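You operate a simulated robot arm through the tools that you are given. There is no shell and no other tool.

You run a simulated robot arm. Do the job below in one go: nothing can be reset, and whatever is moved stays where it is left.

TASK
Clean the empty drum: run 60 C with RINSE+.
Fine: water valve OPEN, switch on, door shut, then START; it may run on.

It is judged by the outcome, as a careful person would: the job done as asked, and still so three seconds after it is handed in. It fails if anything else is knocked over, pushed out of place, dropped, spilled or broken.

THE ROBOT
A 6-joint arm with a two-finger gripper, fixed in place. Base frame: the origin is on the floor under the middle of its stand, x ahead of it, y to its left, z up. Lengths are in m, angles in degrees, forces in N, time in s.
It reaches about 1.637 m from its shoulder. Its first joint turns from -166.0 to 166.0 degrees. Payload 3.43 kg.
The TCP is the grasp point between the finger pads, 0.02 m short of the fingertips. In the tool frame z runs along the fingers and y along their closing line. The gripper opens to 0.19 m; its body begins 0.248 m behind the TCP.
Orientation is told as [roll, pitch, yaw] about the base's x, y, z axes, in that order, counted from this pose: with the fingers straight down and closing along the base's y, the tool's x points along the base's -x, its y along +y and its z along -z.

THE INTERFACE
- The arm moves only by the tool servo_tool. Its argument "targets" is text: rows parted by semicolons, each of 7 numbers parted by spaces: the finger opening in m, from 0 to 0.19, then the shift along the tool's x, y, z in m, then the turn, a rotation vector about the tool's x, y, z in rad. In form: gripper dx dy dz rx ry rz; .... A call has 1 to 20 rows; each row shifts and turns the commanded pose from where the row before left it, along the tool's axes as they then stand. A row lasts 0.2 s, in which the tool goes at most 0.05 m and 8.6 degrees; a call with a longer step from one row to the next is refused whole, and so is a gripper value outside its range. A pose out of reach is approached as far as the arm can. The call stops where the force on the tool passes 50 N (or 10 N more than at its start, if that is more) or the arm is blocked; 0.2 s more then pass. Each finger travels about 0.045 m/s and halts on what it meets, pressing with about 26 N; the grip force reading is that of the motor and also rises with nothing between the fingers. The clock runs only during rows and for 0.2 s after the last one: add rows that do not move to give the fingers time. It gives the time, the measured TCP pose, the force on the tool (base axes), the opening and the grip force at its end, in the units of the frame above (readings bear some noise), with the torque about the TCP (base axes, N m) and any sound that the robot's microphone picked up.
- Cameras (640 x 400 px; columns grow to the right, rows downward): "scene" is fixed at [0.0394, 0.4985, 1.4517]; the picture's right is [-0.52, -0.85, 0.00], its down [-0.36, 0.22, -0.90] and it looks along [0.77, -0.47, -0.43] (base axes); focal length 338 px, centre (320, 200). "wrist" rides on the gripper at [0.07, -0.008, -0.288] in the tool frame; the picture's right is [0.12, 0.99, 0.00], its down [-0.96, 0.12, -0.25] and it looks along [-0.25, 0.03, 0.97] (tool axes); focal length 261 px, centre (320, 200). There is no depth. A picture from a camera that has moved, and an enlarged one, comes with that camera's place and axes in the base frame and with its lens. The place of the scene camera against the robot may be out by one fixed shift of up to 0.018 m in any direction.
- get_image(camera): a new picture of that camera. The clock stands still meanwhile.
- slide_trunk(by): slides the trunk up (or, below 0, down) by that many m; the arm rides with it, the base frame stays. It gives what a move gives, with no picture.
- inspect(camera, box): a new picture of the part [left, top, right, bottom] of that camera's present view, enlarged. The clock stands still meanwhile.
- hand_in(): hands the job in; it is judged then, once.

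Places have to be worked out from the pictures, the camera data and where the tool is seen. Open the gripper and draw the arm clear of the work before you hand the job in, unless the task says otherwise.

The tools are called after "Call:" by a JSON object that holds its "fn" and its "kwargs". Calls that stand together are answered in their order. servo_tool: Moves the arm, as the interface text tells. Its arguments: {"type":"object","properties":{"targets":{"type":"string"}},"required":["targets"]} The other tools are called the same way: slide_trunk (by) moves the trunk up or down; get_image (camera) takes a picture; inspect (camera, box) takes an enlarged picture of a part of a camera's view; hand_in () hands the job in.

At the start:

```text
clock: 0.0
tcp_pos: [0.6434, 0.2111, 1.1664]
ee_rot: [0.0, 0.0, 0.0]
ft_force: [0.6, -0.7, 0.1]
wrist_torque: [-0.04, -0.02, -0.03]
width: 0.1902
grasp_force: 0.1
trunk travel left (down, up): [-0.175, 0.065]
```

scene: 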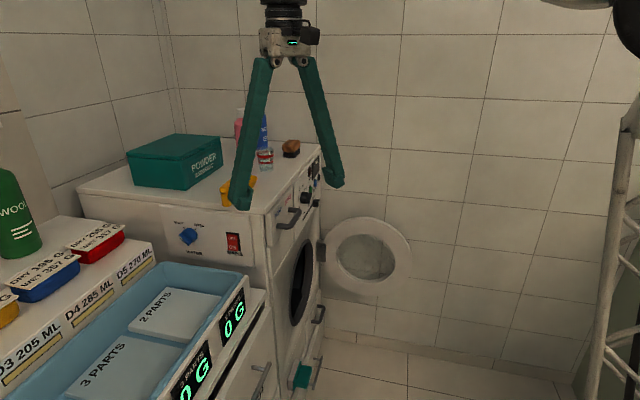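
wrist: 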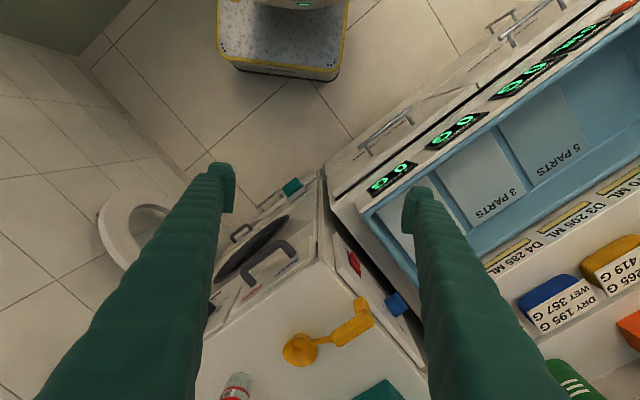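

I start by looking closely at the washer from both cameras to locate the valve, switch, panel and door.

Call:
{"fn": "inspect", "kwargs": {"camera": "scene", "box": [150, 190, 270, 265]}}

Call:
{"fn": "inspect", "kwargs": {"camera": "scene", "box": [240, 130, 340, 230]}}

Call:
{"fn": "inspect", "kwargs": {"camera": "scene", "box": [240, 200, 440, 400]}}

Call:
{"fn": "inspect", "kwargs": {"camera": "wrist", "box": [180, 150, 440, 400]}}

```text
5.33 times, centred on (210, 228) of scene
camera zoom: at [0.0394, 0.4985, 1.4517], right [-0.52, -0.85, 0.0], down [-0.36, 0.22, -0.9], along [0.77, -0.47, -0.43], focal length 1805 px, centre (907, 53)
```

zoom: 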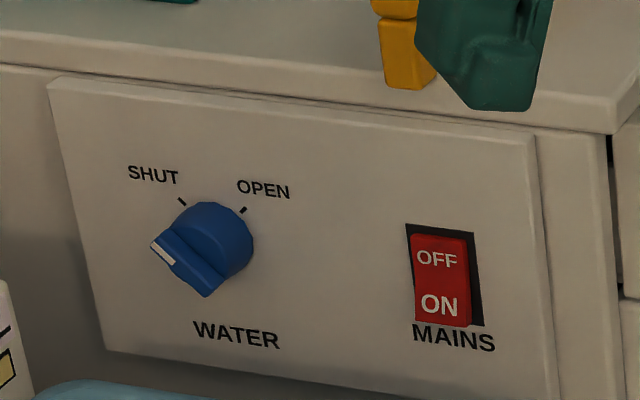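

```text
4.00 times, centred on (290, 180) of scene
camera zoom: at [0.0394, 0.4985, 1.4517], right [-0.52, -0.85, 0.0], down [-0.36, 0.22, -0.9], along [0.77, -0.47, -0.43], focal length 1354 px, centre (440, 280)
```

zoom: 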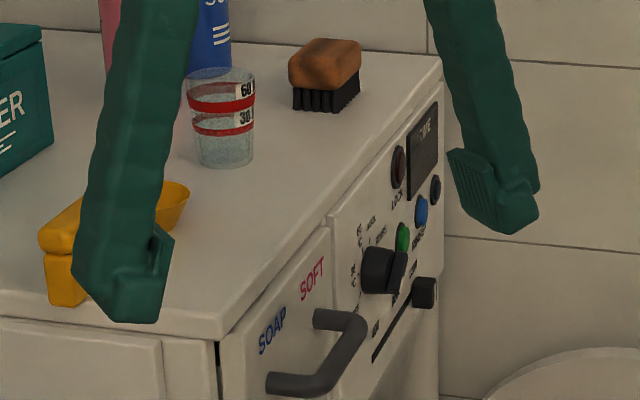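

```text
2.00 times, centred on (340, 300) of scene
camera zoom: at [0.0394, 0.4985, 1.4517], right [-0.52, -0.85, 0.0], down [-0.36, 0.22, -0.9], along [0.77, -0.47, -0.43], focal length 677 px, centre (280, 0)
```

zoom: 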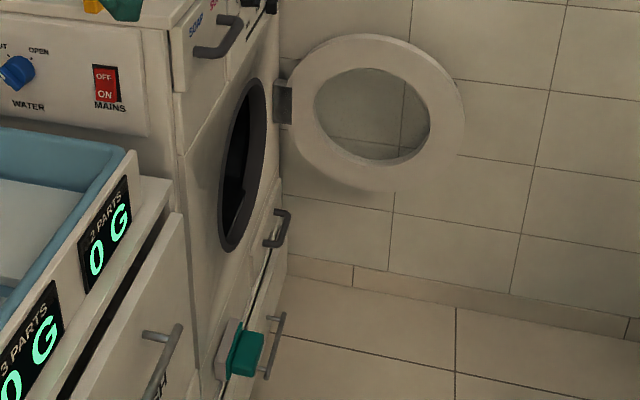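

```text
1.60 times, centred on (310, 275) of wrist
camera zoom: at [0.5728, 0.2033, 1.4546], right [-0.12, 0.99, 0.0], down [0.96, 0.12, 0.25], along [0.25, 0.03, -0.97], focal length 417 px, centre (336, 80)
```

zoom: 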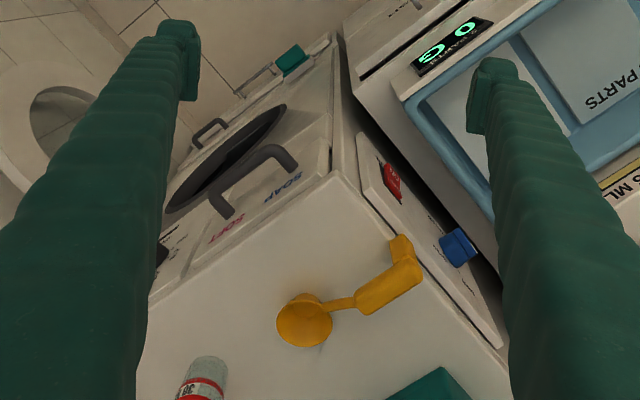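

The washer's near top corner triangulates to roughly (0.77, 0.22, 1.06). Its front faces about [-0.83, -0.55], and the valve side faces about [-0.6, 0.75]. Before moving the arm to the front, I check what else stands on the right.

Call:
{"fn": "inspect", "kwargs": {"camera": "scene", "box": [480, 0, 640, 400]}}

Call:
{"fn": "inspect", "kwargs": {"camera": "wrist", "box": [0, 0, 400, 220]}}

Call:
{"fn": "inspect", "kwargs": {"camera": "scene", "box": [180, 215, 215, 260]}}

```text
1.00 times, centred on (560, 200) of scene (not enlarged: the box is as wide or as high as the picture)
camera zoom: at [0.0394, 0.4985, 1.4517], right [-0.52, -0.85, 0.0], down [-0.36, 0.22, -0.9], along [0.77, -0.47, -0.43], focal length 338 px, centre (80, 200)
```

zoom: 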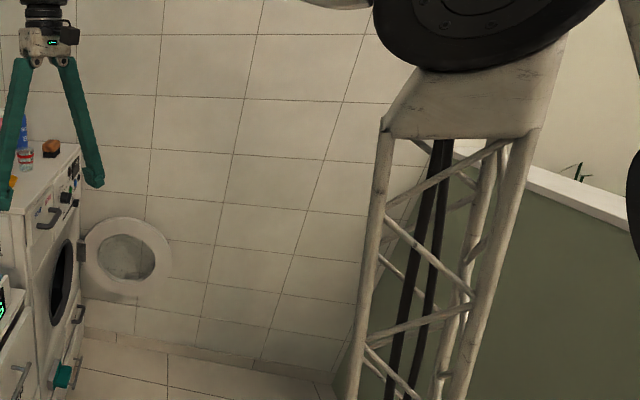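

```text
1.60 times, centred on (200, 110) of wrist
camera zoom: at [0.5728, 0.2033, 1.4546], right [-0.12, 0.99, 0.0], down [0.96, 0.12, 0.25], along [0.25, 0.03, -0.97], focal length 417 px, centre (512, 344)
```

zoom: 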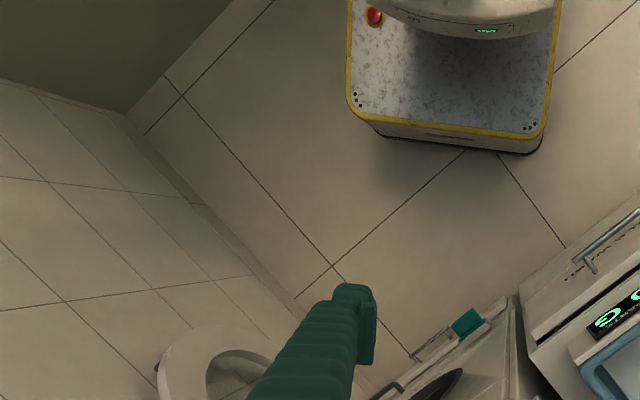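

```text
8.89 times, centred on (198, 238) of scene
camera zoom: at [0.0394, 0.4985, 1.4517], right [-0.52, -0.85, 0.0], down [-0.36, 0.22, -0.9], along [0.77, -0.47, -0.43], focal length 3009 px, centre (1409, -133)
```

zoom: 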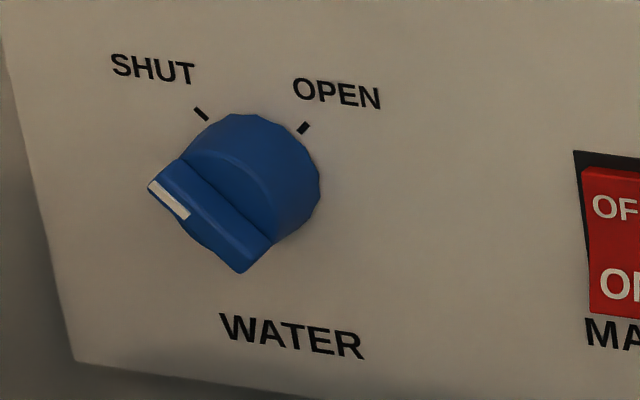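

The lattice on the right is the robot's own tower, and the tiled wall runs along the washer's far side. The valve pointer is at SHUT. I shift the arm to the right of the front face and yaw it about 45°, then pitch it to look at the front panel.

Call:
{"fn": "servo_tool", "kwargs": {"targets": "0.19 0 -0.05 0 0 0 0; 0.19 0 -0.05 0 0 0 0; 0.19 0 -0.05 0 0 0 0; 0.19 0 -0.05 0 0 0 0; 0.19 0 -0.05 0 0 0 0; 0.19 0 -0.05 0 0 0 0; 0.19 0 -0.05 0 0 0 0; 0.19 0 -0.05 0 0 0 0; 0.19 0 -0.05 0 0 0 0; 0.19 0 0 0 0 0 -0.131; 0.19 0 0 0 0 0 -0.131; 0.19 0 0 0 0 0 -0.131; 0.19 0 0 0 0 0 -0.131; 0.19 0 0 0 0 0 -0.131; 0.19 0 0 0 0 0 -0.131"}}

```text
clock: 3.2
tcp_pos: [0.644, -0.2399, 1.1652]
ee_rot: [0.1, 0.0, 45.1]
ft_force: [-0.1, 0.5, 0.3]
wrist_torque: [0.0, 0.01, 0.04]
width: 0.1899
grasp_force: 0.1
trunk travel left (down, up): [-0.175, 0.065]
```

The move went as commanded: yaw is 45° and the TCP is at (0.644, -0.240). The scene view of the panel should now be clear, so I zoom in there and then pitch.

Call:
{"fn": "inspect", "kwargs": {"camera": "scene", "box": [295, 140, 330, 220]}}

Call:
{"fn": "servo_tool", "kwargs": {"targets": "0.19 0 0 0 0 -0.1428 0; 0.19 0 0 0 0 -0.1428 0; 0.19 0 0 0 0 -0.1428 0; 0.19 0 0 0 0 -0.1428 0; 0.19 0 0 0 0 -0.1428 0; 0.19 0 0 0 0 -0.1428 0; 0.19 0 0 0 0 -0.1428 0; 0.19 0 0 0 0 -0.1428 0"}}

Call:
{"fn": "get_image", "kwargs": {"camera": "wrist"}}

Call:
{"fn": "get_image", "kwargs": {"camera": "scene"}}

```text
5.00 times, centred on (312, 180) of scene
camera zoom: at [0.0394, 0.4985, 1.4517], right [-0.52, -0.85, 0.0], down [-0.36, 0.22, -0.9], along [0.77, -0.47, -0.43], focal length 1692 px, centre (358, 300)
```

zoom: 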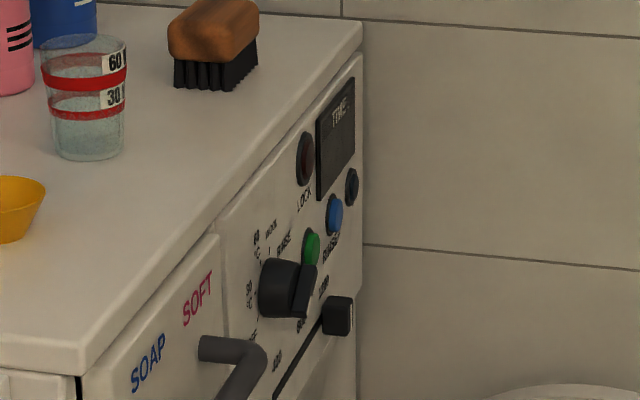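

```text
clock: 5.0
tcp_pos: [0.6435, -0.2381, 1.1664]
ee_rot: [0.0, -65.4, 45.0]
ft_force: [-0.6, 0.7, 0.9]
wrist_torque: [-0.17, 0.01, -0.1]
width: 0.1899
grasp_force: 0.1
trunk travel left (down, up): [-0.175, 0.065]
```

```text
taken
camera wrist: at [0.4433, -0.4502, 1.2222], right [-0.74, 0.67, -0.11], down [0.04, 0.2, 0.98], along [0.67, 0.72, -0.18], focal length 261 px, centre (320, 200)
```

wrist: 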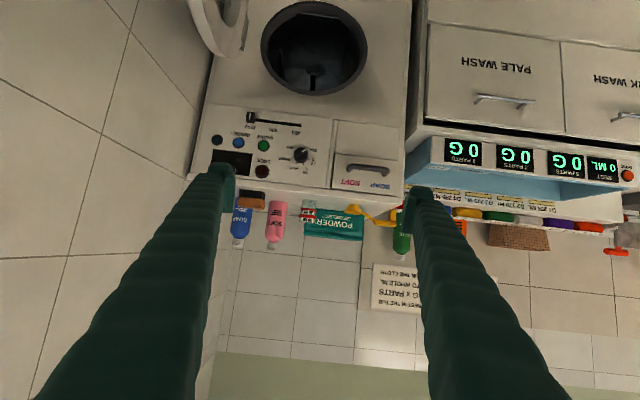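

```text
taken
```

scene: 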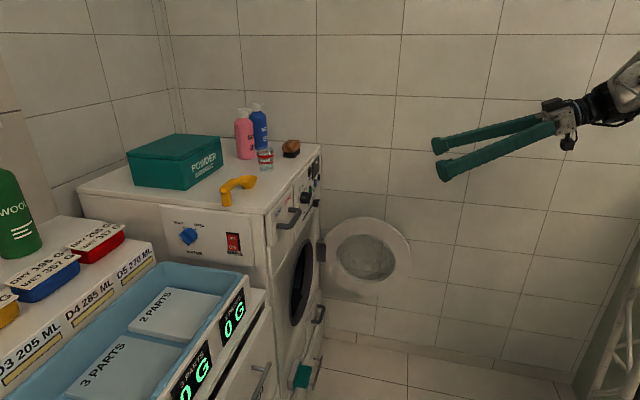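

The upside-down wrist image now shows the whole front. I enlarge the control panel, the drum opening and the door.

Call:
{"fn": "inspect", "kwargs": {"camera": "wrist", "box": [200, 100, 340, 190]}}

Call:
{"fn": "inspect", "kwargs": {"camera": "wrist", "box": [180, 0, 420, 110]}}

Call:
{"fn": "inspect", "kwargs": {"camera": "wrist", "box": [340, 250, 440, 320]}}

Call:
{"fn": "inspect", "kwargs": {"camera": "scene", "box": [290, 190, 420, 300]}}

```text
4.44 times, centred on (270, 145) of wrist
camera zoom: at [0.4433, -0.4502, 1.2222], right [-0.74, 0.67, -0.11], down [0.04, 0.2, 0.98], along [0.67, 0.72, -0.18], focal length 1158 px, centre (542, 444)
```

zoom: 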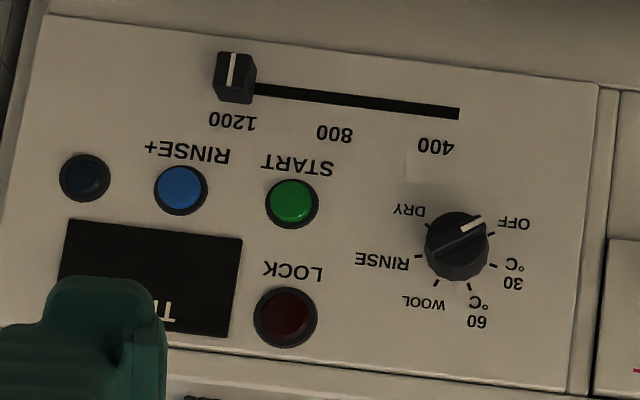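

```text
2.67 times, centred on (300, 55) of wrist
camera zoom: at [0.4433, -0.4502, 1.2222], right [-0.74, 0.67, -0.11], down [0.04, 0.2, 0.98], along [0.67, 0.72, -0.18], focal length 695 px, centre (373, 587)
```

zoom: 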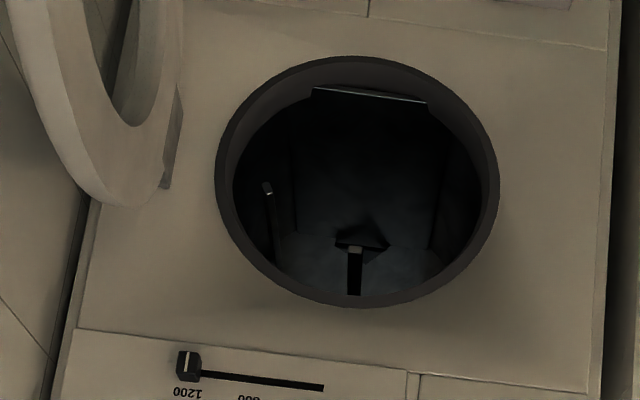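

```text
5.71 times, centred on (390, 285) of wrist
camera zoom: at [0.4433, -0.4502, 1.2222], right [-0.74, 0.67, -0.11], down [0.04, 0.2, 0.98], along [0.67, 0.72, -0.18], focal length 1489 px, centre (-80, -286)
```

zoom: 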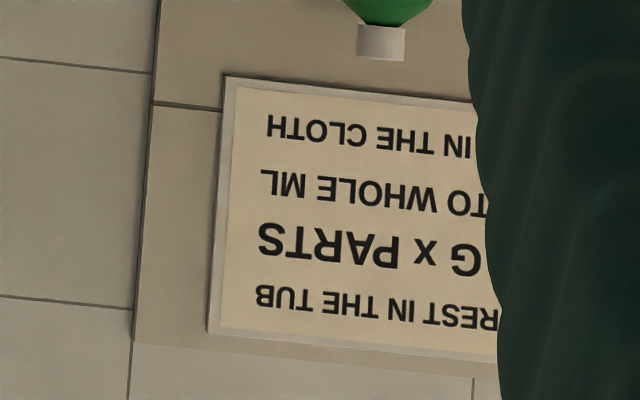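

```text
3.64 times, centred on (355, 245) of scene
camera zoom: at [0.0394, 0.4985, 1.4517], right [-0.52, -0.85, 0.0], down [-0.36, 0.22, -0.9], along [0.77, -0.47, -0.43], focal length 1231 px, centre (193, 36)
```

zoom: 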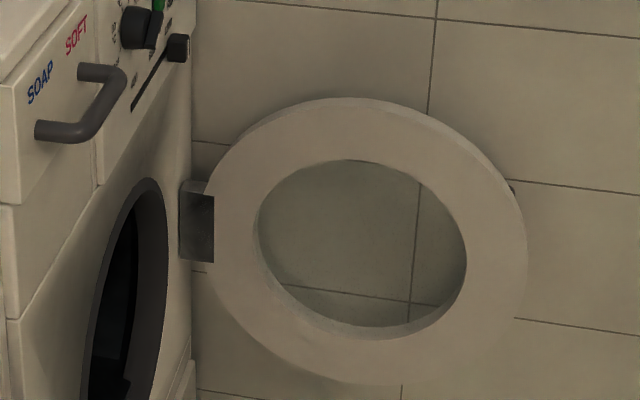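

The panel layout is readable:
- **Dial:** at OFF, with 30, 60, WOOL, RINSE and DRY going clockwise.
- **Slider:** 1200, which I leave alone.
- **Buttons:** green START and blue RINSE+.

I finish pitching the tool to horizontal and move in closer for a second view, so I can measure depths.

Call:
{"fn": "servo_tool", "kwargs": {"targets": "0.19 0 0 0 0 -0.143 0; 0.19 0 0 0 0 -0.143 0; 0.19 0 0 0 0 -0.143 0; 0.19 0.034 -0.0133 0.027 0 0 0; 0.19 0.034 -0.0133 0.027 0 0 0; 0.19 0.034 -0.0133 0.027 0 0 0; 0.19 0.034 -0.0133 0.027 0 0 0; 0.19 0.034 -0.0133 0.027 0 0 0; 0.19 0.034 -0.0133 0.027 0 0 0; 0.19 0 0 0 0 0 0"}}

Call:
{"fn": "get_image", "kwargs": {"camera": "wrist"}}

Call:
{"fn": "get_image", "kwargs": {"camera": "scene"}}

```text
clock: 7.2
tcp_pos: [0.8156, -0.1794, 0.9611]
ee_rot: [127.7, -90.1, -82.8]
ft_force: [-0.1, 0.9, -0.8]
wrist_torque: [-0.01, 0.0, -0.04]
width: 0.1902
grasp_force: 0.2
trunk travel left (down, up): [-0.175, 0.065]
```

```text
taken
camera wrist: at [0.6178, -0.388, 0.8928], right [-0.7, 0.7, -0.12], down [-0.26, -0.09, 0.96], along [0.66, 0.71, 0.25], focal length 261 px, centre (320, 200)
```

wrist: 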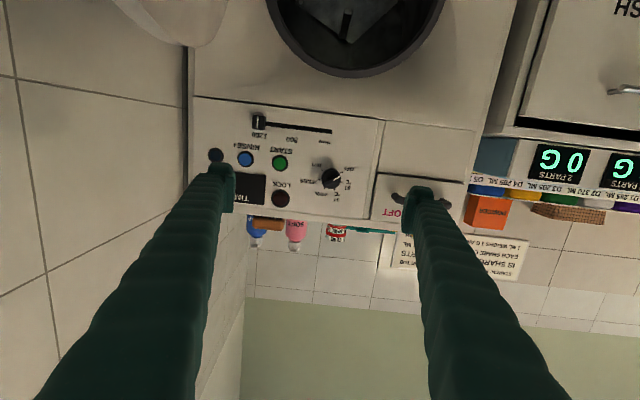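

```text
taken
```

scene: 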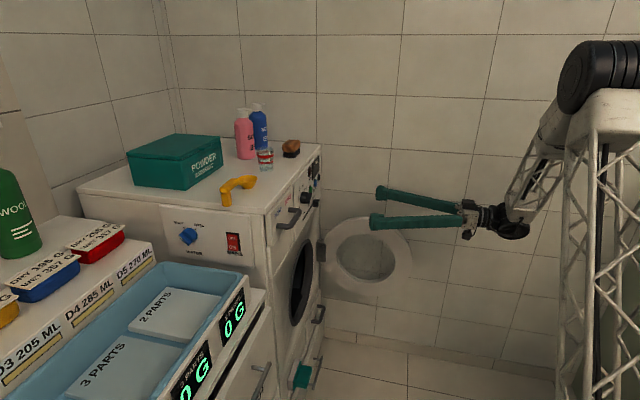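

The tool is now horizontal, about 0.25 m in front of the panel. I zoom in for accurate pixel positions and look at the door.

Call:
{"fn": "inspect", "kwargs": {"camera": "wrist", "box": [190, 90, 390, 215]}}

Call:
{"fn": "inspect", "kwargs": {"camera": "wrist", "box": [100, 0, 260, 100]}}

Call:
{"fn": "inspect", "kwargs": {"camera": "scene", "box": [280, 170, 480, 300]}}

```text
3.20 times, centred on (290, 152) of wrist
camera zoom: at [0.6178, -0.388, 0.8928], right [-0.7, 0.7, -0.12], down [-0.26, -0.09, 0.96], along [0.66, 0.71, 0.25], focal length 834 px, centre (416, 352)
```

zoom: 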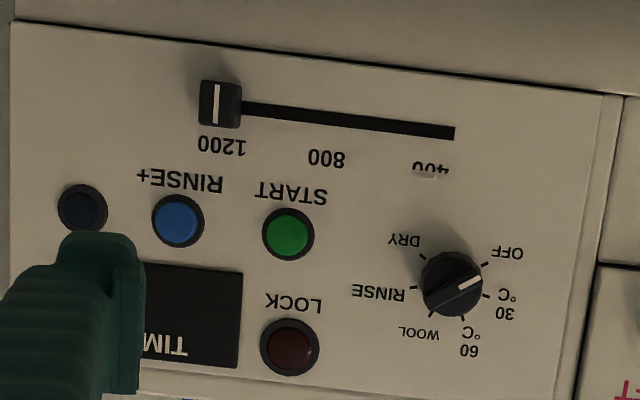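

```text
4.00 times, centred on (180, 50) of wrist
camera zoom: at [0.6178, -0.388, 0.8928], right [-0.7, 0.7, -0.12], down [-0.26, -0.09, 0.96], along [0.66, 0.71, 0.25], focal length 1043 px, centre (880, 800)
```

zoom: 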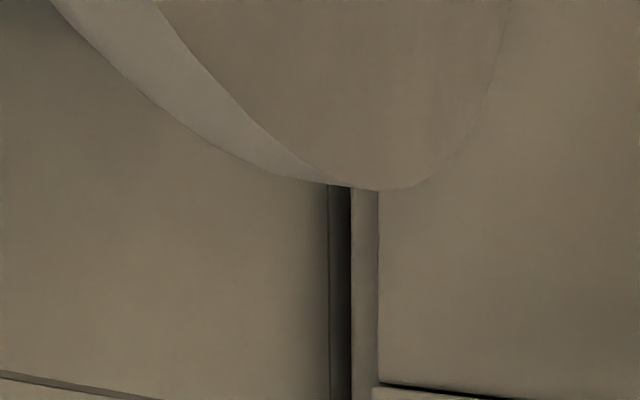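

```text
3.08 times, centred on (380, 235) of scene
camera zoom: at [0.0394, 0.4985, 1.4517], right [-0.52, -0.85, 0.0], down [-0.36, 0.22, -0.9], along [0.77, -0.47, -0.43], focal length 1042 px, centre (135, 92)
```

zoom: 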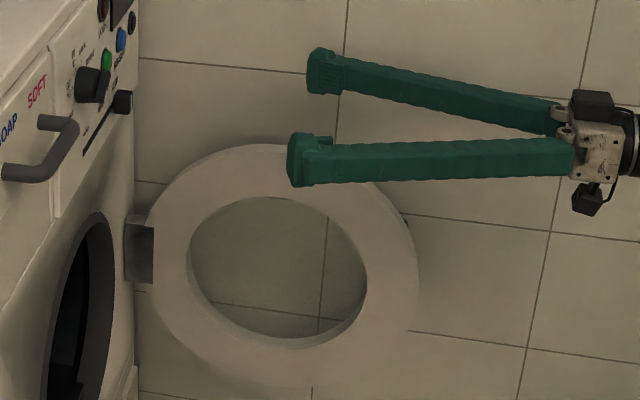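

Stereo puts the panel plane at depth D≈0.697, where D=(x+y)/√2, F=(x−y)/√2 runs along the face, and Z is height. In those coordinates the dial is at F≈0.678, Z≈0.981, START at F≈0.785, Z≈0.962, and RINSE+ at F≈0.854, Z≈0.963. I zoom in on the dial's shape.

Call:
{"fn": "inspect", "kwargs": {"camera": "wrist", "box": [308, 155, 358, 195]}}

Call:
{"fn": "inspect", "kwargs": {"camera": "scene", "box": [290, 180, 325, 215]}}

Call:
{"fn": "inspect", "kwargs": {"camera": "scene", "box": [220, 225, 250, 260]}}

```text
10.00 times, centred on (333, 175) of wrist
camera zoom: at [0.6178, -0.388, 0.8928], right [-0.7, 0.7, -0.12], down [-0.26, -0.09, 0.96], along [0.66, 0.71, 0.25], focal length 2606 px, centre (190, 450)
```

zoom: 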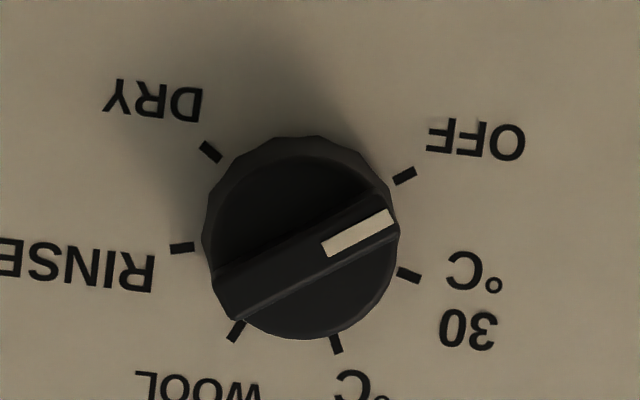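

```text
11.43 times, centred on (308, 198) of scene
camera zoom: at [0.0394, 0.4985, 1.4517], right [-0.52, -0.85, 0.0], down [-0.36, 0.22, -0.9], along [0.77, -0.47, -0.43], focal length 3869 px, centre (463, 229)
```

zoom: 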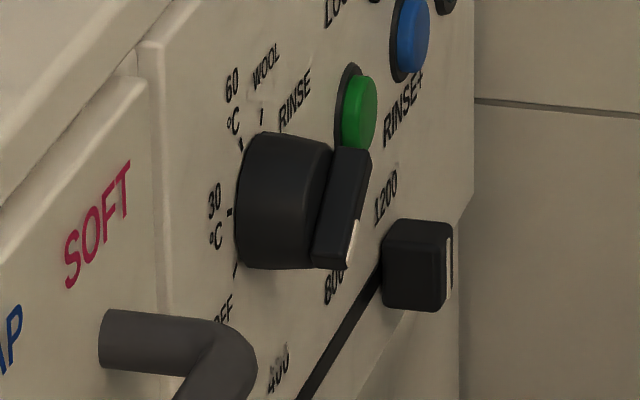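

```text
11.43 times, centred on (235, 242) of scene
camera zoom: at [0.0394, 0.4985, 1.4517], right [-0.52, -0.85, 0.0], down [-0.36, 0.22, -0.9], along [0.77, -0.47, -0.43], focal length 3869 px, centre (1291, -286)
```

zoom: 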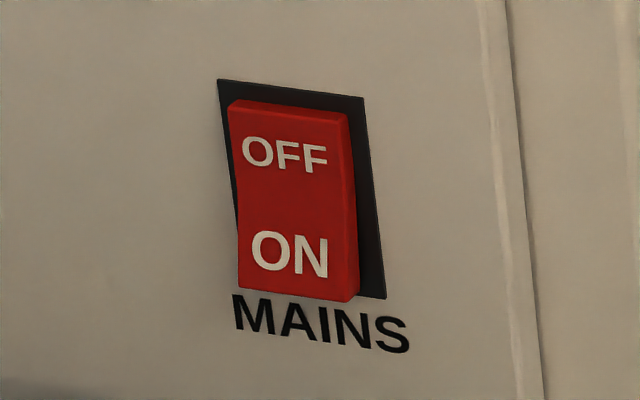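

The dial is a cylinder about 4 cm across with a pointer bar on it, now at OFF. The mains rocker's ON side sticks out, so it is currently off. I narrow the fingers, align the TCP with the dial, and turn the tool 50° so the fingers straddle the bar.

Call:
{"fn": "servo_tool", "kwargs": {"targets": "0.06 -0.0067 0.0085 0.035 0 0 0; 0.06 -0.0067 0.0085 0.035 0 0 0; 0.06 -0.0067 0.0085 0.035 0 0 0; 0.06 0 0 0 0 0 0.1454; 0.06 0 0 0 0 0 0.1454; 0.06 0 0 0 0 0 0.1454; 0.06 0 0 0 0 0 0.1454; 0.06 0 0 0 0 0 0.1454; 0.06 0 0 0 0 0 0.1454; 0.06 0 0 0 0 0 0"}}

Call:
{"fn": "get_image", "kwargs": {"camera": "wrist"}}

Call:
{"fn": "inspect", "kwargs": {"camera": "scene", "box": [270, 140, 430, 240]}}

```text
clock: 9.4
tcp_pos: [0.872, -0.089, 0.9815]
ee_rot: [90.0, -39.9, -44.9]
ft_force: [-0.8, 0.2, -0.1]
wrist_torque: [-0.02, -0.02, 0.03]
width: 0.06
grasp_force: 0.1
trunk travel left (down, up): [-0.175, 0.065]
```

```text
taken
camera wrist: at [0.633, -0.2575, 0.9314], right [-0.52, 0.51, 0.69], down [0.29, -0.64, 0.71], along [0.8, 0.57, 0.18], focal length 261 px, centre (320, 200)
```

wrist: 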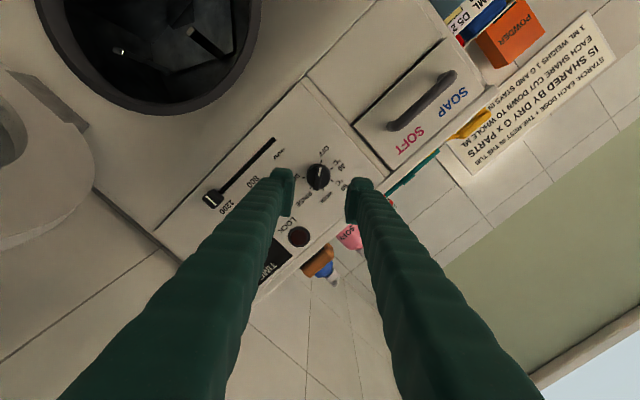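

```text
4.00 times, centred on (350, 190) of scene
camera zoom: at [0.0394, 0.4985, 1.4517], right [-0.52, -0.85, 0.0], down [-0.36, 0.22, -0.9], along [0.77, -0.47, -0.43], focal length 1354 px, centre (200, 240)
```

zoom: 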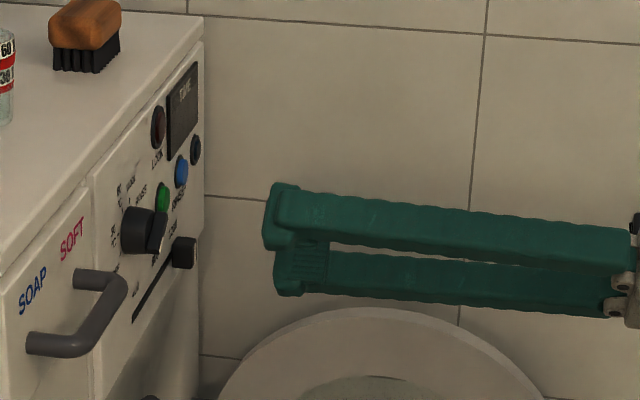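

The dial appears almost exactly on the tool's axis, as predicted (pixel ~(319.7, 176)). I zoom to check the bar's alignment with the fingers.

Call:
{"fn": "inspect", "kwargs": {"camera": "wrist", "box": [270, 140, 370, 220]}}

```text
5.00 times, centred on (320, 180) of wrist
camera zoom: at [0.633, -0.2575, 0.9314], right [-0.52, 0.51, 0.69], down [0.29, -0.64, 0.71], along [0.8, 0.57, 0.18], focal length 1303 px, centre (320, 300)
```

zoom: 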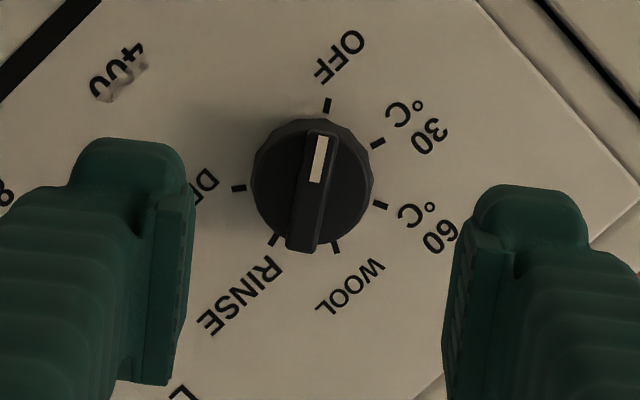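

The bar lines up with the finger direction, and the tick spacing measures about 50°, so OFF→60 °C is 100° clockwise. Before gripping, I test in free air that the wrist can turn 100° more.

Call:
{"fn": "servo_tool", "kwargs": {"targets": "0.06 0 0 0 0 0 0.1454; 0.06 0 0 0 0 0 0.1454; 0.06 0 0 0 0 0 0.1454; 0.06 0 0 0 0 0 0.1454; 0.06 0 0 0 0 0 0.1454; 0.06 0 0 0 0 0 0.1454; 0.06 0 0 0 0 0 0.1454; 0.06 0 0 0 0 0 0.1454; 0.06 0 0 0 0 0 0.1454; 0.06 0 0 0 0 0 0.1454; 0.06 0 0 0 0 0 0.1454; 0.06 0 0 0 0 0 0.1454; 0.06 0 0 0 0 0 0"}}

Call:
{"fn": "get_image", "kwargs": {"camera": "wrist"}}

```text
clock: 12.2
tcp_pos: [0.87, -0.0884, 0.9808]
ee_rot: [90.0, 60.1, -44.9]
ft_force: [0.1, 0.3, 1.3]
wrist_torque: [-0.01, -0.01, -0.01]
width: 0.06
grasp_force: 0.0
trunk travel left (down, up): [-0.175, 0.065]
```

```text
taken
camera wrist: at [0.6366, -0.2614, 1.0396], right [0.57, -0.57, 0.6], down [0.24, -0.59, -0.78], along [0.79, 0.58, -0.2], focal length 261 px, centre (320, 200)
```

wrist: 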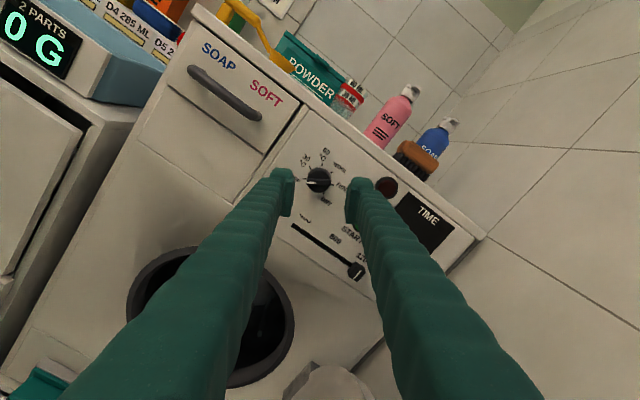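

The wrist has the range. I rotate back, apply the ~2 mm correction seen in the image, set the opening to 0.03, and advance until the tips are just short of the bar.

Call:
{"fn": "servo_tool", "kwargs": {"targets": "0.06 0 0 0 0 0 -0.1454; 0.06 0 0 0 0 0 -0.1454; 0.06 0 0 0 0 0 -0.1454; 0.06 0 0 0 0 0 -0.1454; 0.06 0 0 0 0 0 -0.1454; 0.06 0 0 0 0 0 -0.1454; 0.06 0 0 0 0 0 -0.1454; 0.06 0 0 0 0 0 -0.1454; 0.06 0 0 0 0 0 -0.1454; 0.06 0 0 0 0 0 -0.1454; 0.06 0 0 0 0 0 -0.1454; 0.06 0 0 0 0 0 -0.1454; 0.03 0.001 -0.0023 0.03 0 0 0; 0.03 0 0 0.03 0 0 0; 0.03 0 0 0.018 0 0 0; 0.03 0 0 0 0 0 0"}}

Call:
{"fn": "get_image", "kwargs": {"camera": "wrist"}}

Call:
{"fn": "inspect", "kwargs": {"camera": "wrist", "box": [280, 150, 360, 214]}}

Call:
{"fn": "inspect", "kwargs": {"camera": "scene", "box": [280, 170, 360, 230]}}

```text
clock: 15.6
tcp_pos: [0.9257, -0.0333, 0.9802]
ee_rot: [90.1, -40.1, -45.0]
ft_force: [0.2, 0.0, 0.8]
wrist_torque: [-0.02, 0.01, -0.04]
width: 0.0301
grasp_force: 0.0
trunk travel left (down, up): [-0.175, 0.065]
```

```text
taken
camera wrist: at [0.6884, -0.2017, 0.9289], right [-0.52, 0.52, 0.68], down [0.29, -0.64, 0.71], along [0.8, 0.57, 0.18], focal length 261 px, centre (320, 200)
```

wrist: 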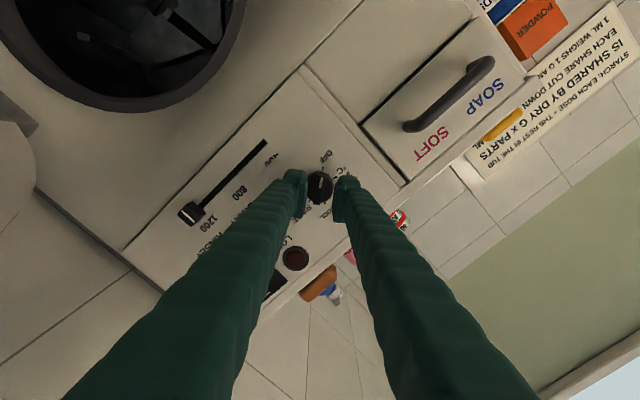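

```text
6.25 times, centred on (320, 182) of wrist
camera zoom: at [0.6884, -0.2017, 0.9289], right [-0.52, 0.52, 0.68], down [0.29, -0.64, 0.71], along [0.8, 0.57, 0.18], focal length 1629 px, centre (320, 312)
```

zoom: 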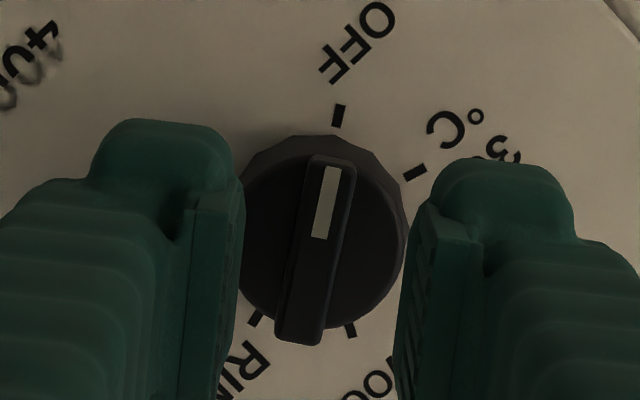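

```text
6.67 times, centred on (320, 200) of scene
camera zoom: at [0.0394, 0.4985, 1.4517], right [-0.52, -0.85, 0.0], down [-0.36, 0.22, -0.9], along [0.77, -0.47, -0.43], focal length 2257 px, centre (320, 200)
```

zoom: 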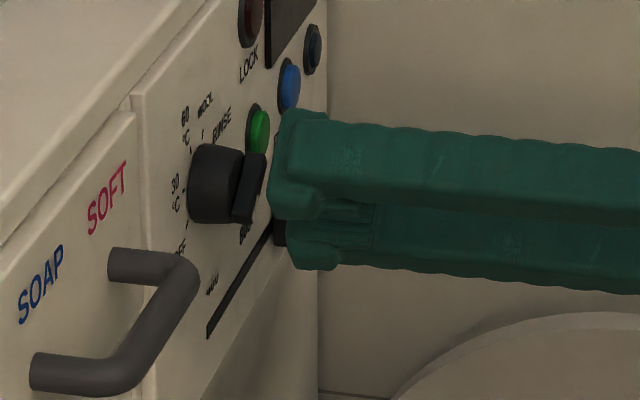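

The tips are at D≈0.651, with the bar centred between the fingers. I advance in small steps with the 3 cm gap, which clears the bar but not the cylinder, to feel for the cylinder face.

Call:
{"fn": "servo_tool", "kwargs": {"targets": "0.03 0 0 0.006 0 0 0; 0.03 0 0 0.006 0 0 0; 0.03 0 0 0.004 0 0 0; 0.03 0 0 0 0 0 0"}}

Call:
{"fn": "inspect", "kwargs": {"camera": "scene", "box": [280, 170, 360, 230]}}

```text
clock: 16.6
tcp_pos: [0.9371, -0.0214, 0.9797]
ee_rot: [89.9, -40.0, -44.9]
ft_force: [-0.2, -0.3, -0.2]
wrist_torque: [-0.01, -0.01, -0.01]
width: 0.03
grasp_force: 0.0
trunk travel left (down, up): [-0.175, 0.065]
```

```text
6.67 times, centred on (320, 200) of scene
camera zoom: at [0.0394, 0.4985, 1.4517], right [-0.52, -0.85, 0.0], down [-0.36, 0.22, -0.9], along [0.77, -0.47, -0.43], focal length 2257 px, centre (320, 200)
```

zoom: 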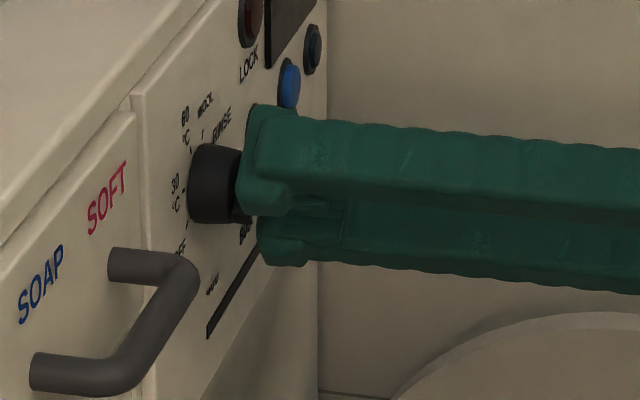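

There is no contact yet, and the tips (D≈0.668) already overlap the bar. I keep going in 2 mm steps until the cylinder face is felt.

Call:
{"fn": "servo_tool", "kwargs": {"targets": "0.03 0 0 0.002 0 0 0; 0.03 0 0 0.002 0 0 0; 0.03 0 0 0 0 0 0"}}

Call:
{"fn": "inspect", "kwargs": {"camera": "wrist", "box": [280, 150, 360, 214]}}

```text
clock: 17.4
tcp_pos: [0.94, -0.0194, 0.9802]
ee_rot: [90.1, -40.0, -45.0]
ft_force: [-0.1, 0.1, -0.4]
wrist_torque: [0.0, -0.02, 0.04]
width: 0.0302
grasp_force: 0.1
trunk travel left (down, up): [-0.175, 0.065]
```

```text
6.25 times, centred on (320, 182) of wrist
camera zoom: at [0.7023, -0.1879, 0.9292], right [-0.52, 0.52, 0.68], down [0.29, -0.64, 0.71], along [0.8, 0.57, 0.18], focal length 1629 px, centre (320, 312)
```

zoom: 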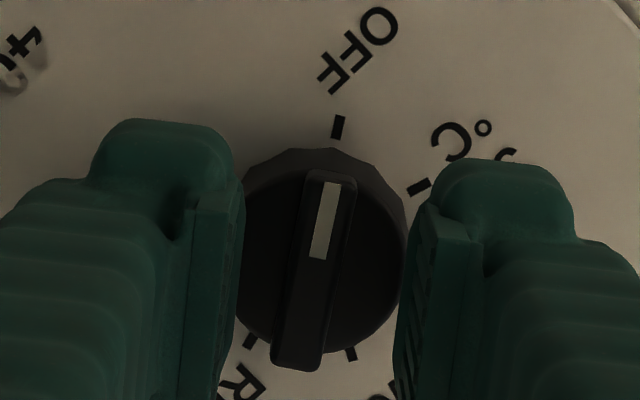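

The bar is about 4–5° clockwise of the finger pads, which fits OFF at −125°. I turn the tool 5° to match and advance a few more millimetres.

Call:
{"fn": "servo_tool", "kwargs": {"targets": "0.03 0 -0.001 0 0 0 0.0873; 0.03 0 0 0.002 0 0 0; 0.03 0 0 0.002 0 0 0; 0.03 0 0 0 0 0 0"}}

Call:
{"fn": "inspect", "kwargs": {"camera": "scene", "box": [295, 180, 335, 210]}}

```text
clock: 18.4
tcp_pos: [0.9435, -0.0165, 0.979]
ee_rot: [90.0, -35.0, -45.1]
ft_force: [-0.2, -0.3, -0.6]
wrist_torque: [-0.04, 0.02, 0.01]
width: 0.03
grasp_force: 0.0
trunk travel left (down, up): [-0.175, 0.065]
```

```text
13.33 times, centred on (315, 195) of scene
camera zoom: at [0.0394, 0.4985, 1.4517], right [-0.52, -0.85, 0.0], down [-0.36, 0.22, -0.9], along [0.77, -0.47, -0.43], focal length 4513 px, centre (387, 267)
```

zoom: 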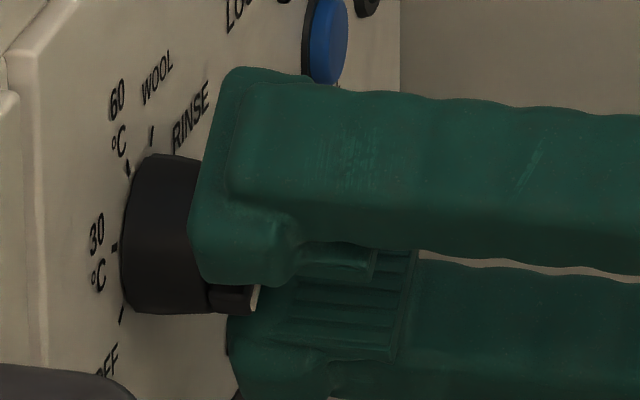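

The upper fingertip now hides the cylinder front edge, so the bar is well inside the pads. I close the grip on the bar.

Call:
{"fn": "servo_tool", "kwargs": {"targets": "0 0 0 0 0 0 0; 0 0 0 0 0 0 0; 0 0 0 0 0 0 0; 0 0 0 0 0 0 0"}}

Call:
{"fn": "inspect", "kwargs": {"camera": "wrist", "box": [280, 150, 360, 214]}}

```text
clock: 19.4
tcp_pos: [0.9435, -0.0186, 0.9803]
ee_rot: [90.1, -34.9, -45.1]
ft_force: [-19.9, -24.2, -0.1]
wrist_torque: [-0.04, 0.02, -0.07]
width: 0.0091
grasp_force: 42.9
trunk travel left (down, up): [-0.175, 0.065]
```

```text
6.25 times, centred on (320, 182) of wrist
camera zoom: at [0.7024, -0.1839, 0.9329], right [-0.47, 0.47, 0.74], down [0.33, -0.69, 0.65], along [0.82, 0.55, 0.17], focal length 1629 px, centre (320, 312)
```

zoom: 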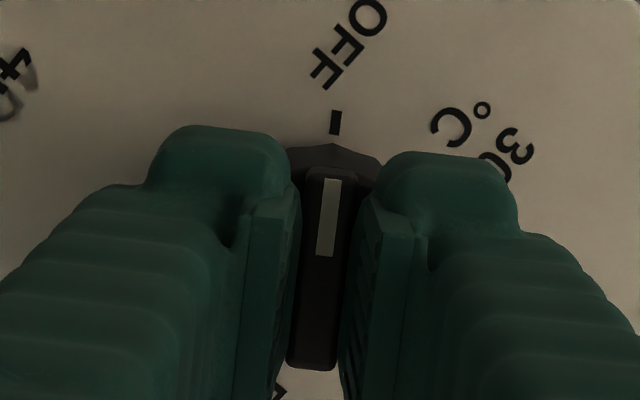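

The bar is gripped (opening 9 mm), but the tips press the cylinder face with about 31 N. I back off by 2 mm to relieve that before turning.

Call:
{"fn": "servo_tool", "kwargs": {"targets": "0 0 0 -0.002 0 0 0; 0 0 0 0 0 0 0"}}

```text
clock: 20.0
tcp_pos: [0.9431, -0.0188, 0.98]
ee_rot: [90.1, -34.9, -44.9]
ft_force: [10.0, -15.5, 3.6]
wrist_torque: [0.07, -0.05, -0.31]
width: 0.009
grasp_force: 42.5
trunk travel left (down, up): [-0.175, 0.065]
```

The axial load is gone, but about 18 N of side force along +F remains. I shift about 1.2 mm that way to centre the tool on the dial's axis.

Call:
{"fn": "servo_tool", "kwargs": {"targets": "0 -0.001 -0.0007 0 0 0 0; 0 0 0 0 0 0 0"}}

```text
clock: 20.6
tcp_pos: [0.9436, -0.0177, 0.9791]
ee_rot: [90.0, -34.9, -44.8]
ft_force: [8.5, -7.4, 7.4]
wrist_torque: [0.04, 0.04, -0.05]
width: 0.0093
grasp_force: 42.8
trunk travel left (down, up): [-0.175, 0.065]
```

The remaining force is mostly along the bar. I shift 0.8 mm more and begin turning with the first 25°.

Call:
{"fn": "servo_tool", "kwargs": {"targets": "0 -0.0008 0 0 0 0 0; 0 0 0 0 0 0 0.1454; 0 0 0 0 0 0 0.1454; 0 0 0 0 0 0 0.1454; 0 0 0 0 0 0 0"}}

Call:
{"fn": "inspect", "kwargs": {"camera": "wrist", "box": [280, 150, 360, 214]}}

```text
clock: 21.8
tcp_pos: [0.9433, -0.0194, 0.9784]
ee_rot: [90.1, -10.0, -44.9]
ft_force: [0.2, 0.7, -1.4]
wrist_torque: [0.01, 0.01, 0.02]
width: 0.0089
grasp_force: 42.9
trunk travel left (down, up): [-0.175, 0.065]
```

```text
6.25 times, centred on (320, 182) of wrist
camera zoom: at [0.6922, -0.1741, 0.9592], right [-0.2, 0.2, 0.96], down [0.48, -0.83, 0.28], along [0.85, 0.52, 0.07], focal length 1629 px, centre (320, 312)
```

zoom: 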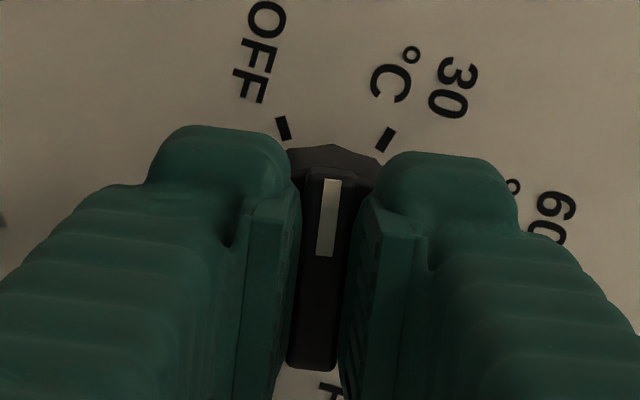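

The dial turns with the gripper, forces are near zero, and the pointer is midway between OFF and 30. I turn the remaining 75°.

Call:
{"fn": "servo_tool", "kwargs": {"targets": "0 0 0 0 0 0 0.1454; 0 0 0 0 0 0 0.1454; 0 0 0 0 0 0 0.1454; 0 0 0 0 0 0 0.1454; 0 0 0 0 0 0 0.1454; 0 0 0 0 0 0 0.1454; 0 0 0 0 0 0 0.1454; 0 0 0 0 0 0 0.1454; 0 0 0 0 0 0 0.1454; 0 0 0 0 0 0 0"}}

Call:
{"fn": "inspect", "kwargs": {"camera": "wrist", "box": [280, 150, 360, 214]}}

```text
clock: 23.6
tcp_pos: [0.9424, -0.0189, 0.9756]
ee_rot: [89.6, 55.1, -45.1]
ft_force: [-0.5, 6.0, -12.9]
wrist_torque: [0.09, -0.1, 0.16]
width: 0.0089
grasp_force: 42.6
trunk travel left (down, up): [-0.175, 0.065]
stopped in row 9: the force on the tool passed its limit at 51 N (the readings are from after the stop); the commanded pose is now the measured one
```

```text
6.25 times, centred on (320, 182) of wrist
camera zoom: at [0.7069, -0.1885, 1.0318], right [0.53, -0.52, 0.66], down [0.28, -0.63, -0.72], along [0.8, 0.57, -0.19], focal length 1629 px, centre (320, 312)
```

zoom: 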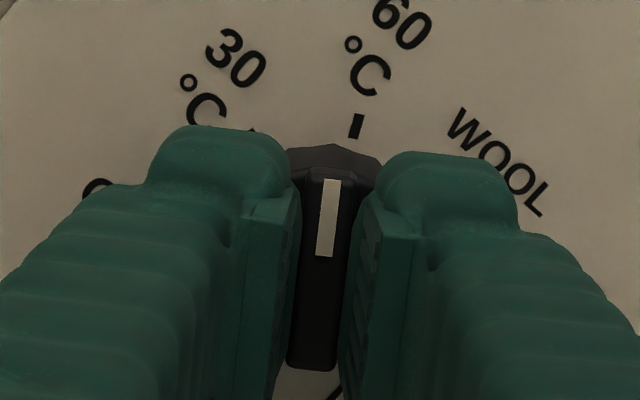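

The pointer is about 10° short of 60. The stop came from a small sideways offset that built up force. I relieve about 1 mm down and turn the last 10° slowly.

Call:
{"fn": "servo_tool", "kwargs": {"targets": "0 -0.0006 -0.0009 0 0 0 0; 0 0 0 0 0 0 0; 0 0 0 0 0 0 0.06; 0 0 0 0 0 0 0.06; 0 0 0 0 0 0 0.05; 0 0 0 0 0 0 0"}}

Call:
{"fn": "inspect", "kwargs": {"camera": "wrist", "box": [280, 150, 360, 214]}}

```text
clock: 25.0
tcp_pos: [0.9427, -0.0167, 0.9757]
ee_rot: [89.7, 64.9, -45.3]
ft_force: [4.0, 7.2, -4.5]
wrist_torque: [-0.03, 0.01, 0.04]
width: 0.0087
grasp_force: 42.5
trunk travel left (down, up): [-0.175, 0.065]
```

```text
6.25 times, centred on (320, 182) of wrist
camera zoom: at [0.7132, -0.195, 1.0383], right [0.6, -0.6, 0.53], down [0.19, -0.54, -0.82], along [0.78, 0.59, -0.21], focal length 1629 px, centre (320, 312)
```

zoom: 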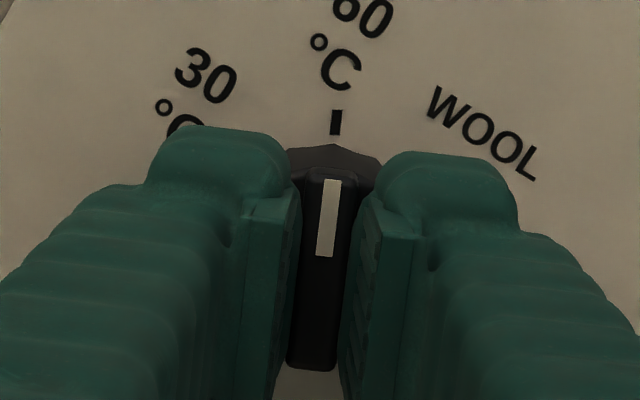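

The pointer now lines up with the 60 tick exactly as it did with OFF at the start. I open the fingers and back straight out to check it.

Call:
{"fn": "servo_tool", "kwargs": {"targets": "0.04 0 0 0 0 0 0; 0.04 0 0 0 0 0 0; 0.04 0 0 0 0 0 0; 0.04 0 0 -0.01 0 0 0; 0.04 0 0 -0.03 0 0 0; 0.04 0 0 -0.04 0 0 0; 0.1 0 0 -0.04 0 0 0; 0.1 0 0 0 0 0 0; 0.1 0 0 0 0 0 0"}}

Call:
{"fn": "get_image", "kwargs": {"camera": "wrist"}}

Call:
{"fn": "inspect", "kwargs": {"camera": "wrist", "box": [270, 130, 390, 220]}}

```text
clock: 27.0
tcp_pos: [0.8586, -0.1028, 0.9774]
ee_rot: [89.8, 64.9, -45.1]
ft_force: [0.9, -0.1, -0.5]
wrist_torque: [-0.01, 0.02, 0.01]
width: 0.1
grasp_force: 0.0
trunk travel left (down, up): [-0.175, 0.065]
```

```text
taken
camera wrist: at [0.6291, -0.2801, 1.039], right [0.6, -0.6, 0.53], down [0.19, -0.54, -0.82], along [0.78, 0.59, -0.21], focal length 261 px, centre (320, 200)
```

wrist: 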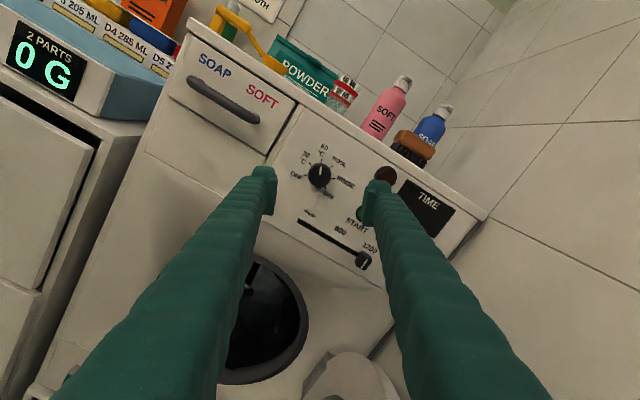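

```text
4.44 times, centred on (330, 175) of wrist
camera zoom: at [0.6291, -0.2801, 1.039], right [0.6, -0.6, 0.53], down [0.19, -0.54, -0.82], along [0.78, 0.59, -0.21], focal length 1158 px, centre (276, 311)
```

zoom: 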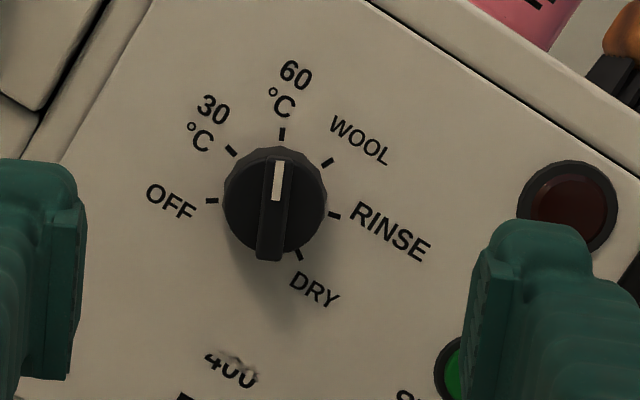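

The dial is at 60 °C, and the slider and other controls are unchanged. Next I go to the valve and mains on the washer's left side, starting by backing out and unwinding the wrist roll.

Call:
{"fn": "servo_tool", "kwargs": {"targets": "0.1 0 0 -0.008 0 0 -0.1424; 0.1 0 0 -0.008 0 0 -0.1424; 0.1 0 0 -0.008 0 0 -0.1424; 0.1 0 0 -0.008 0 0 -0.1424; 0.1 0 0 -0.008 0 0 -0.1424; 0.1 0 0 -0.008 0 0 -0.1424; 0.1 0 0 -0.008 0 0 -0.1424; 0.1 0 0 -0.008 0 0 -0.1424; 0.1 0 0 -0.008 0 0 -0.1424; 0.1 0 0 -0.008 0 0 -0.1424; 0.1 0 0 -0.008 0 0 -0.1424; 0.1 0 0 -0.008 0 0 -0.1424; 0.1 0 0 -0.008 0 0 -0.1424; 0.1 0 0 -0.008 0 0 -0.1424; 0.1 0 0 -0.008 0 0 -0.1424; 0.1 0 0 -0.008 0 0 -0.1424; 0.1 0 0 -0.008 0 0 -0.1424; 0.1 0 0 -0.008 0 0 -0.1424; 0.1 0 0 -0.008 0 0 -0.1424"}}

Call:
{"fn": "servo_tool", "kwargs": {"targets": "0.1 0 0 0 0 0.1428 0; 0.1 0 0 0 0 0.1428 0; 0.1 0 0 0 0 0.1428 0; 0.1 0 0 0 0 0.1428 0; 0.1 0 0 0 0 0.1428 0; 0.1 0 0 0 0 0.1428 0; 0.1 0 0 0 0 0.1428 0; 0.1 0 0 0 0 0.1428 0; 0.1 0 0 0 0 0.1428 0; 0.1 0 0 0 0 0.1428 0; 0.1 0 0 0 0 0.1428 0; 0.1 0 0 -0.045 0 0 0; 0.1 0 0 -0.045 0 0 0; 0.1 0 0 -0.045 0 0 0; 0.1 0 0 -0.045 0 0 0; 0.1 0 0 -0.045 0 0 0; 0.1 0 0 0 0 0 0"}}

```text
clock: 31.0
tcp_pos: [0.7517, -0.2104, 0.9773]
ee_rot: [-54.6, -89.7, 99.8]
ft_force: [0.7, -1.4, 0.0]
wrist_torque: [0.04, -0.06, -0.01]
width: 0.0998
grasp_force: 0.1
trunk travel left (down, up): [-0.175, 0.065]
```

```text
clock: 34.6
tcp_pos: [0.7508, -0.2111, 1.2028]
ee_rot: [0.0, 0.1, 45.3]
ft_force: [1.1, -0.1, 0.2]
wrist_torque: [-0.03, -0.01, -0.02]
width: 0.1
grasp_force: 0.0
trunk travel left (down, up): [-0.175, 0.065]
```

Fingers are down at z=1.20. I travel around the washer corner to the space above the tray on the left side, then yaw −90°.

Call:
{"fn": "servo_tool", "kwargs": {"targets": "0.1 -0.0293 0.0363 0 0 0 0; 0.1 -0.0293 0.0363 0 0 0 0; 0.1 -0.0293 0.0363 0 0 0 0; 0.1 -0.0293 0.0363 0 0 0 0; 0.1 -0.0293 0.0363 0 0 0 0; 0.1 -0.0293 0.0363 0 0 0 0; 0.1 -0.0293 0.0363 0 0 0 0; 0.1 -0.0293 0.0363 0 0 0 0; 0.1 -0.0293 0.0363 0 0 0 0; 0.1 -0.0293 0.0363 0 0 0 0; 0.1 -0.0293 0.0363 0 0 0 0; 0.1 -0.0293 0.0363 0 0 0 0; 0.1 -0.0293 0.0363 0 0 0 0; 0.1 -0.0293 0.0363 0 0 0 0; 0.1 -0.0293 0.0363 0 0 0 0; 0.1 -0.0293 0.0363 0 0 0 0; 0.1 0 0 0 0 0 0"}}

Call:
{"fn": "servo_tool", "kwargs": {"targets": "0.1 0 0 0 0 0 0.1428; 0.1 0 0 0 0 0 0.1428; 0.1 0 0 0 0 0 0.1428; 0.1 0 0 0 0 0 0.1428; 0.1 0 0 0 0 0 0.1428; 0.1 0 0 0 0 0 0.1428; 0.1 0 0 0 0 0 0.1428; 0.1 0 0 0 0 0 0.1428; 0.1 0 0 0 0 0 0.1428; 0.1 0 0 0 0 0 0.1428; 0.1 0 0 0 0 0 0.1428; 0.1 0 0 0 0 0 0"}}

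Call:
{"fn": "get_image", "kwargs": {"camera": "wrist"}}

Call:
{"fn": "get_image", "kwargs": {"camera": "scene"}}

```text
clock: 38.2
tcp_pos: [0.6724, 0.531, 1.1986]
ee_rot: [-0.1, 0.2, 45.1]
ft_force: [0.1, 0.1, -0.9]
wrist_torque: [-0.05, 0.07, 0.03]
width: 0.0997
grasp_force: 0.1
trunk travel left (down, up): [-0.175, 0.065]
```

```text
clock: 40.8
tcp_pos: [0.6694, 0.5319, 1.2001]
ee_rot: [-0.1, -0.3, -44.9]
ft_force: [0.1, -0.2, 0.5]
wrist_torque: [0.0, -0.01, -0.02]
width: 0.0998
grasp_force: 0.0
trunk travel left (down, up): [-0.175, 0.065]
```

```text
taken
camera wrist: at [0.613, 0.5765, 1.4885], right [0.62, 0.79, 0.0], down [0.76, -0.6, 0.25], along [0.19, -0.16, -0.97], focal length 261 px, centre (320, 200)
```

wrist: 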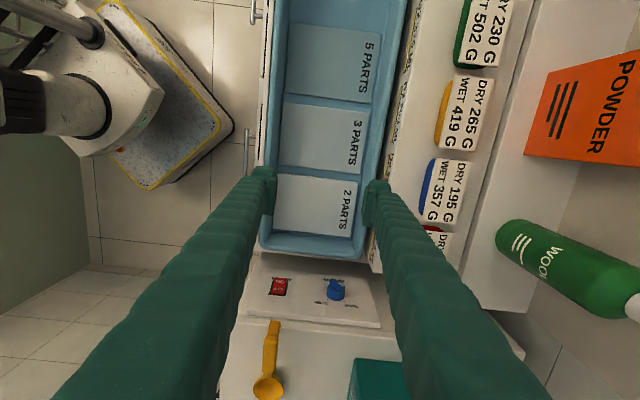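

```text
taken
```

scene: 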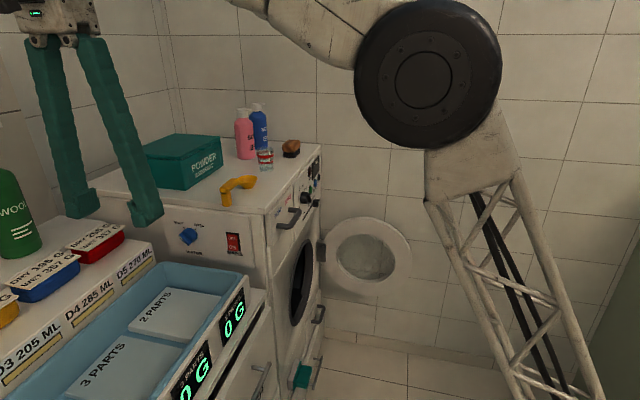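

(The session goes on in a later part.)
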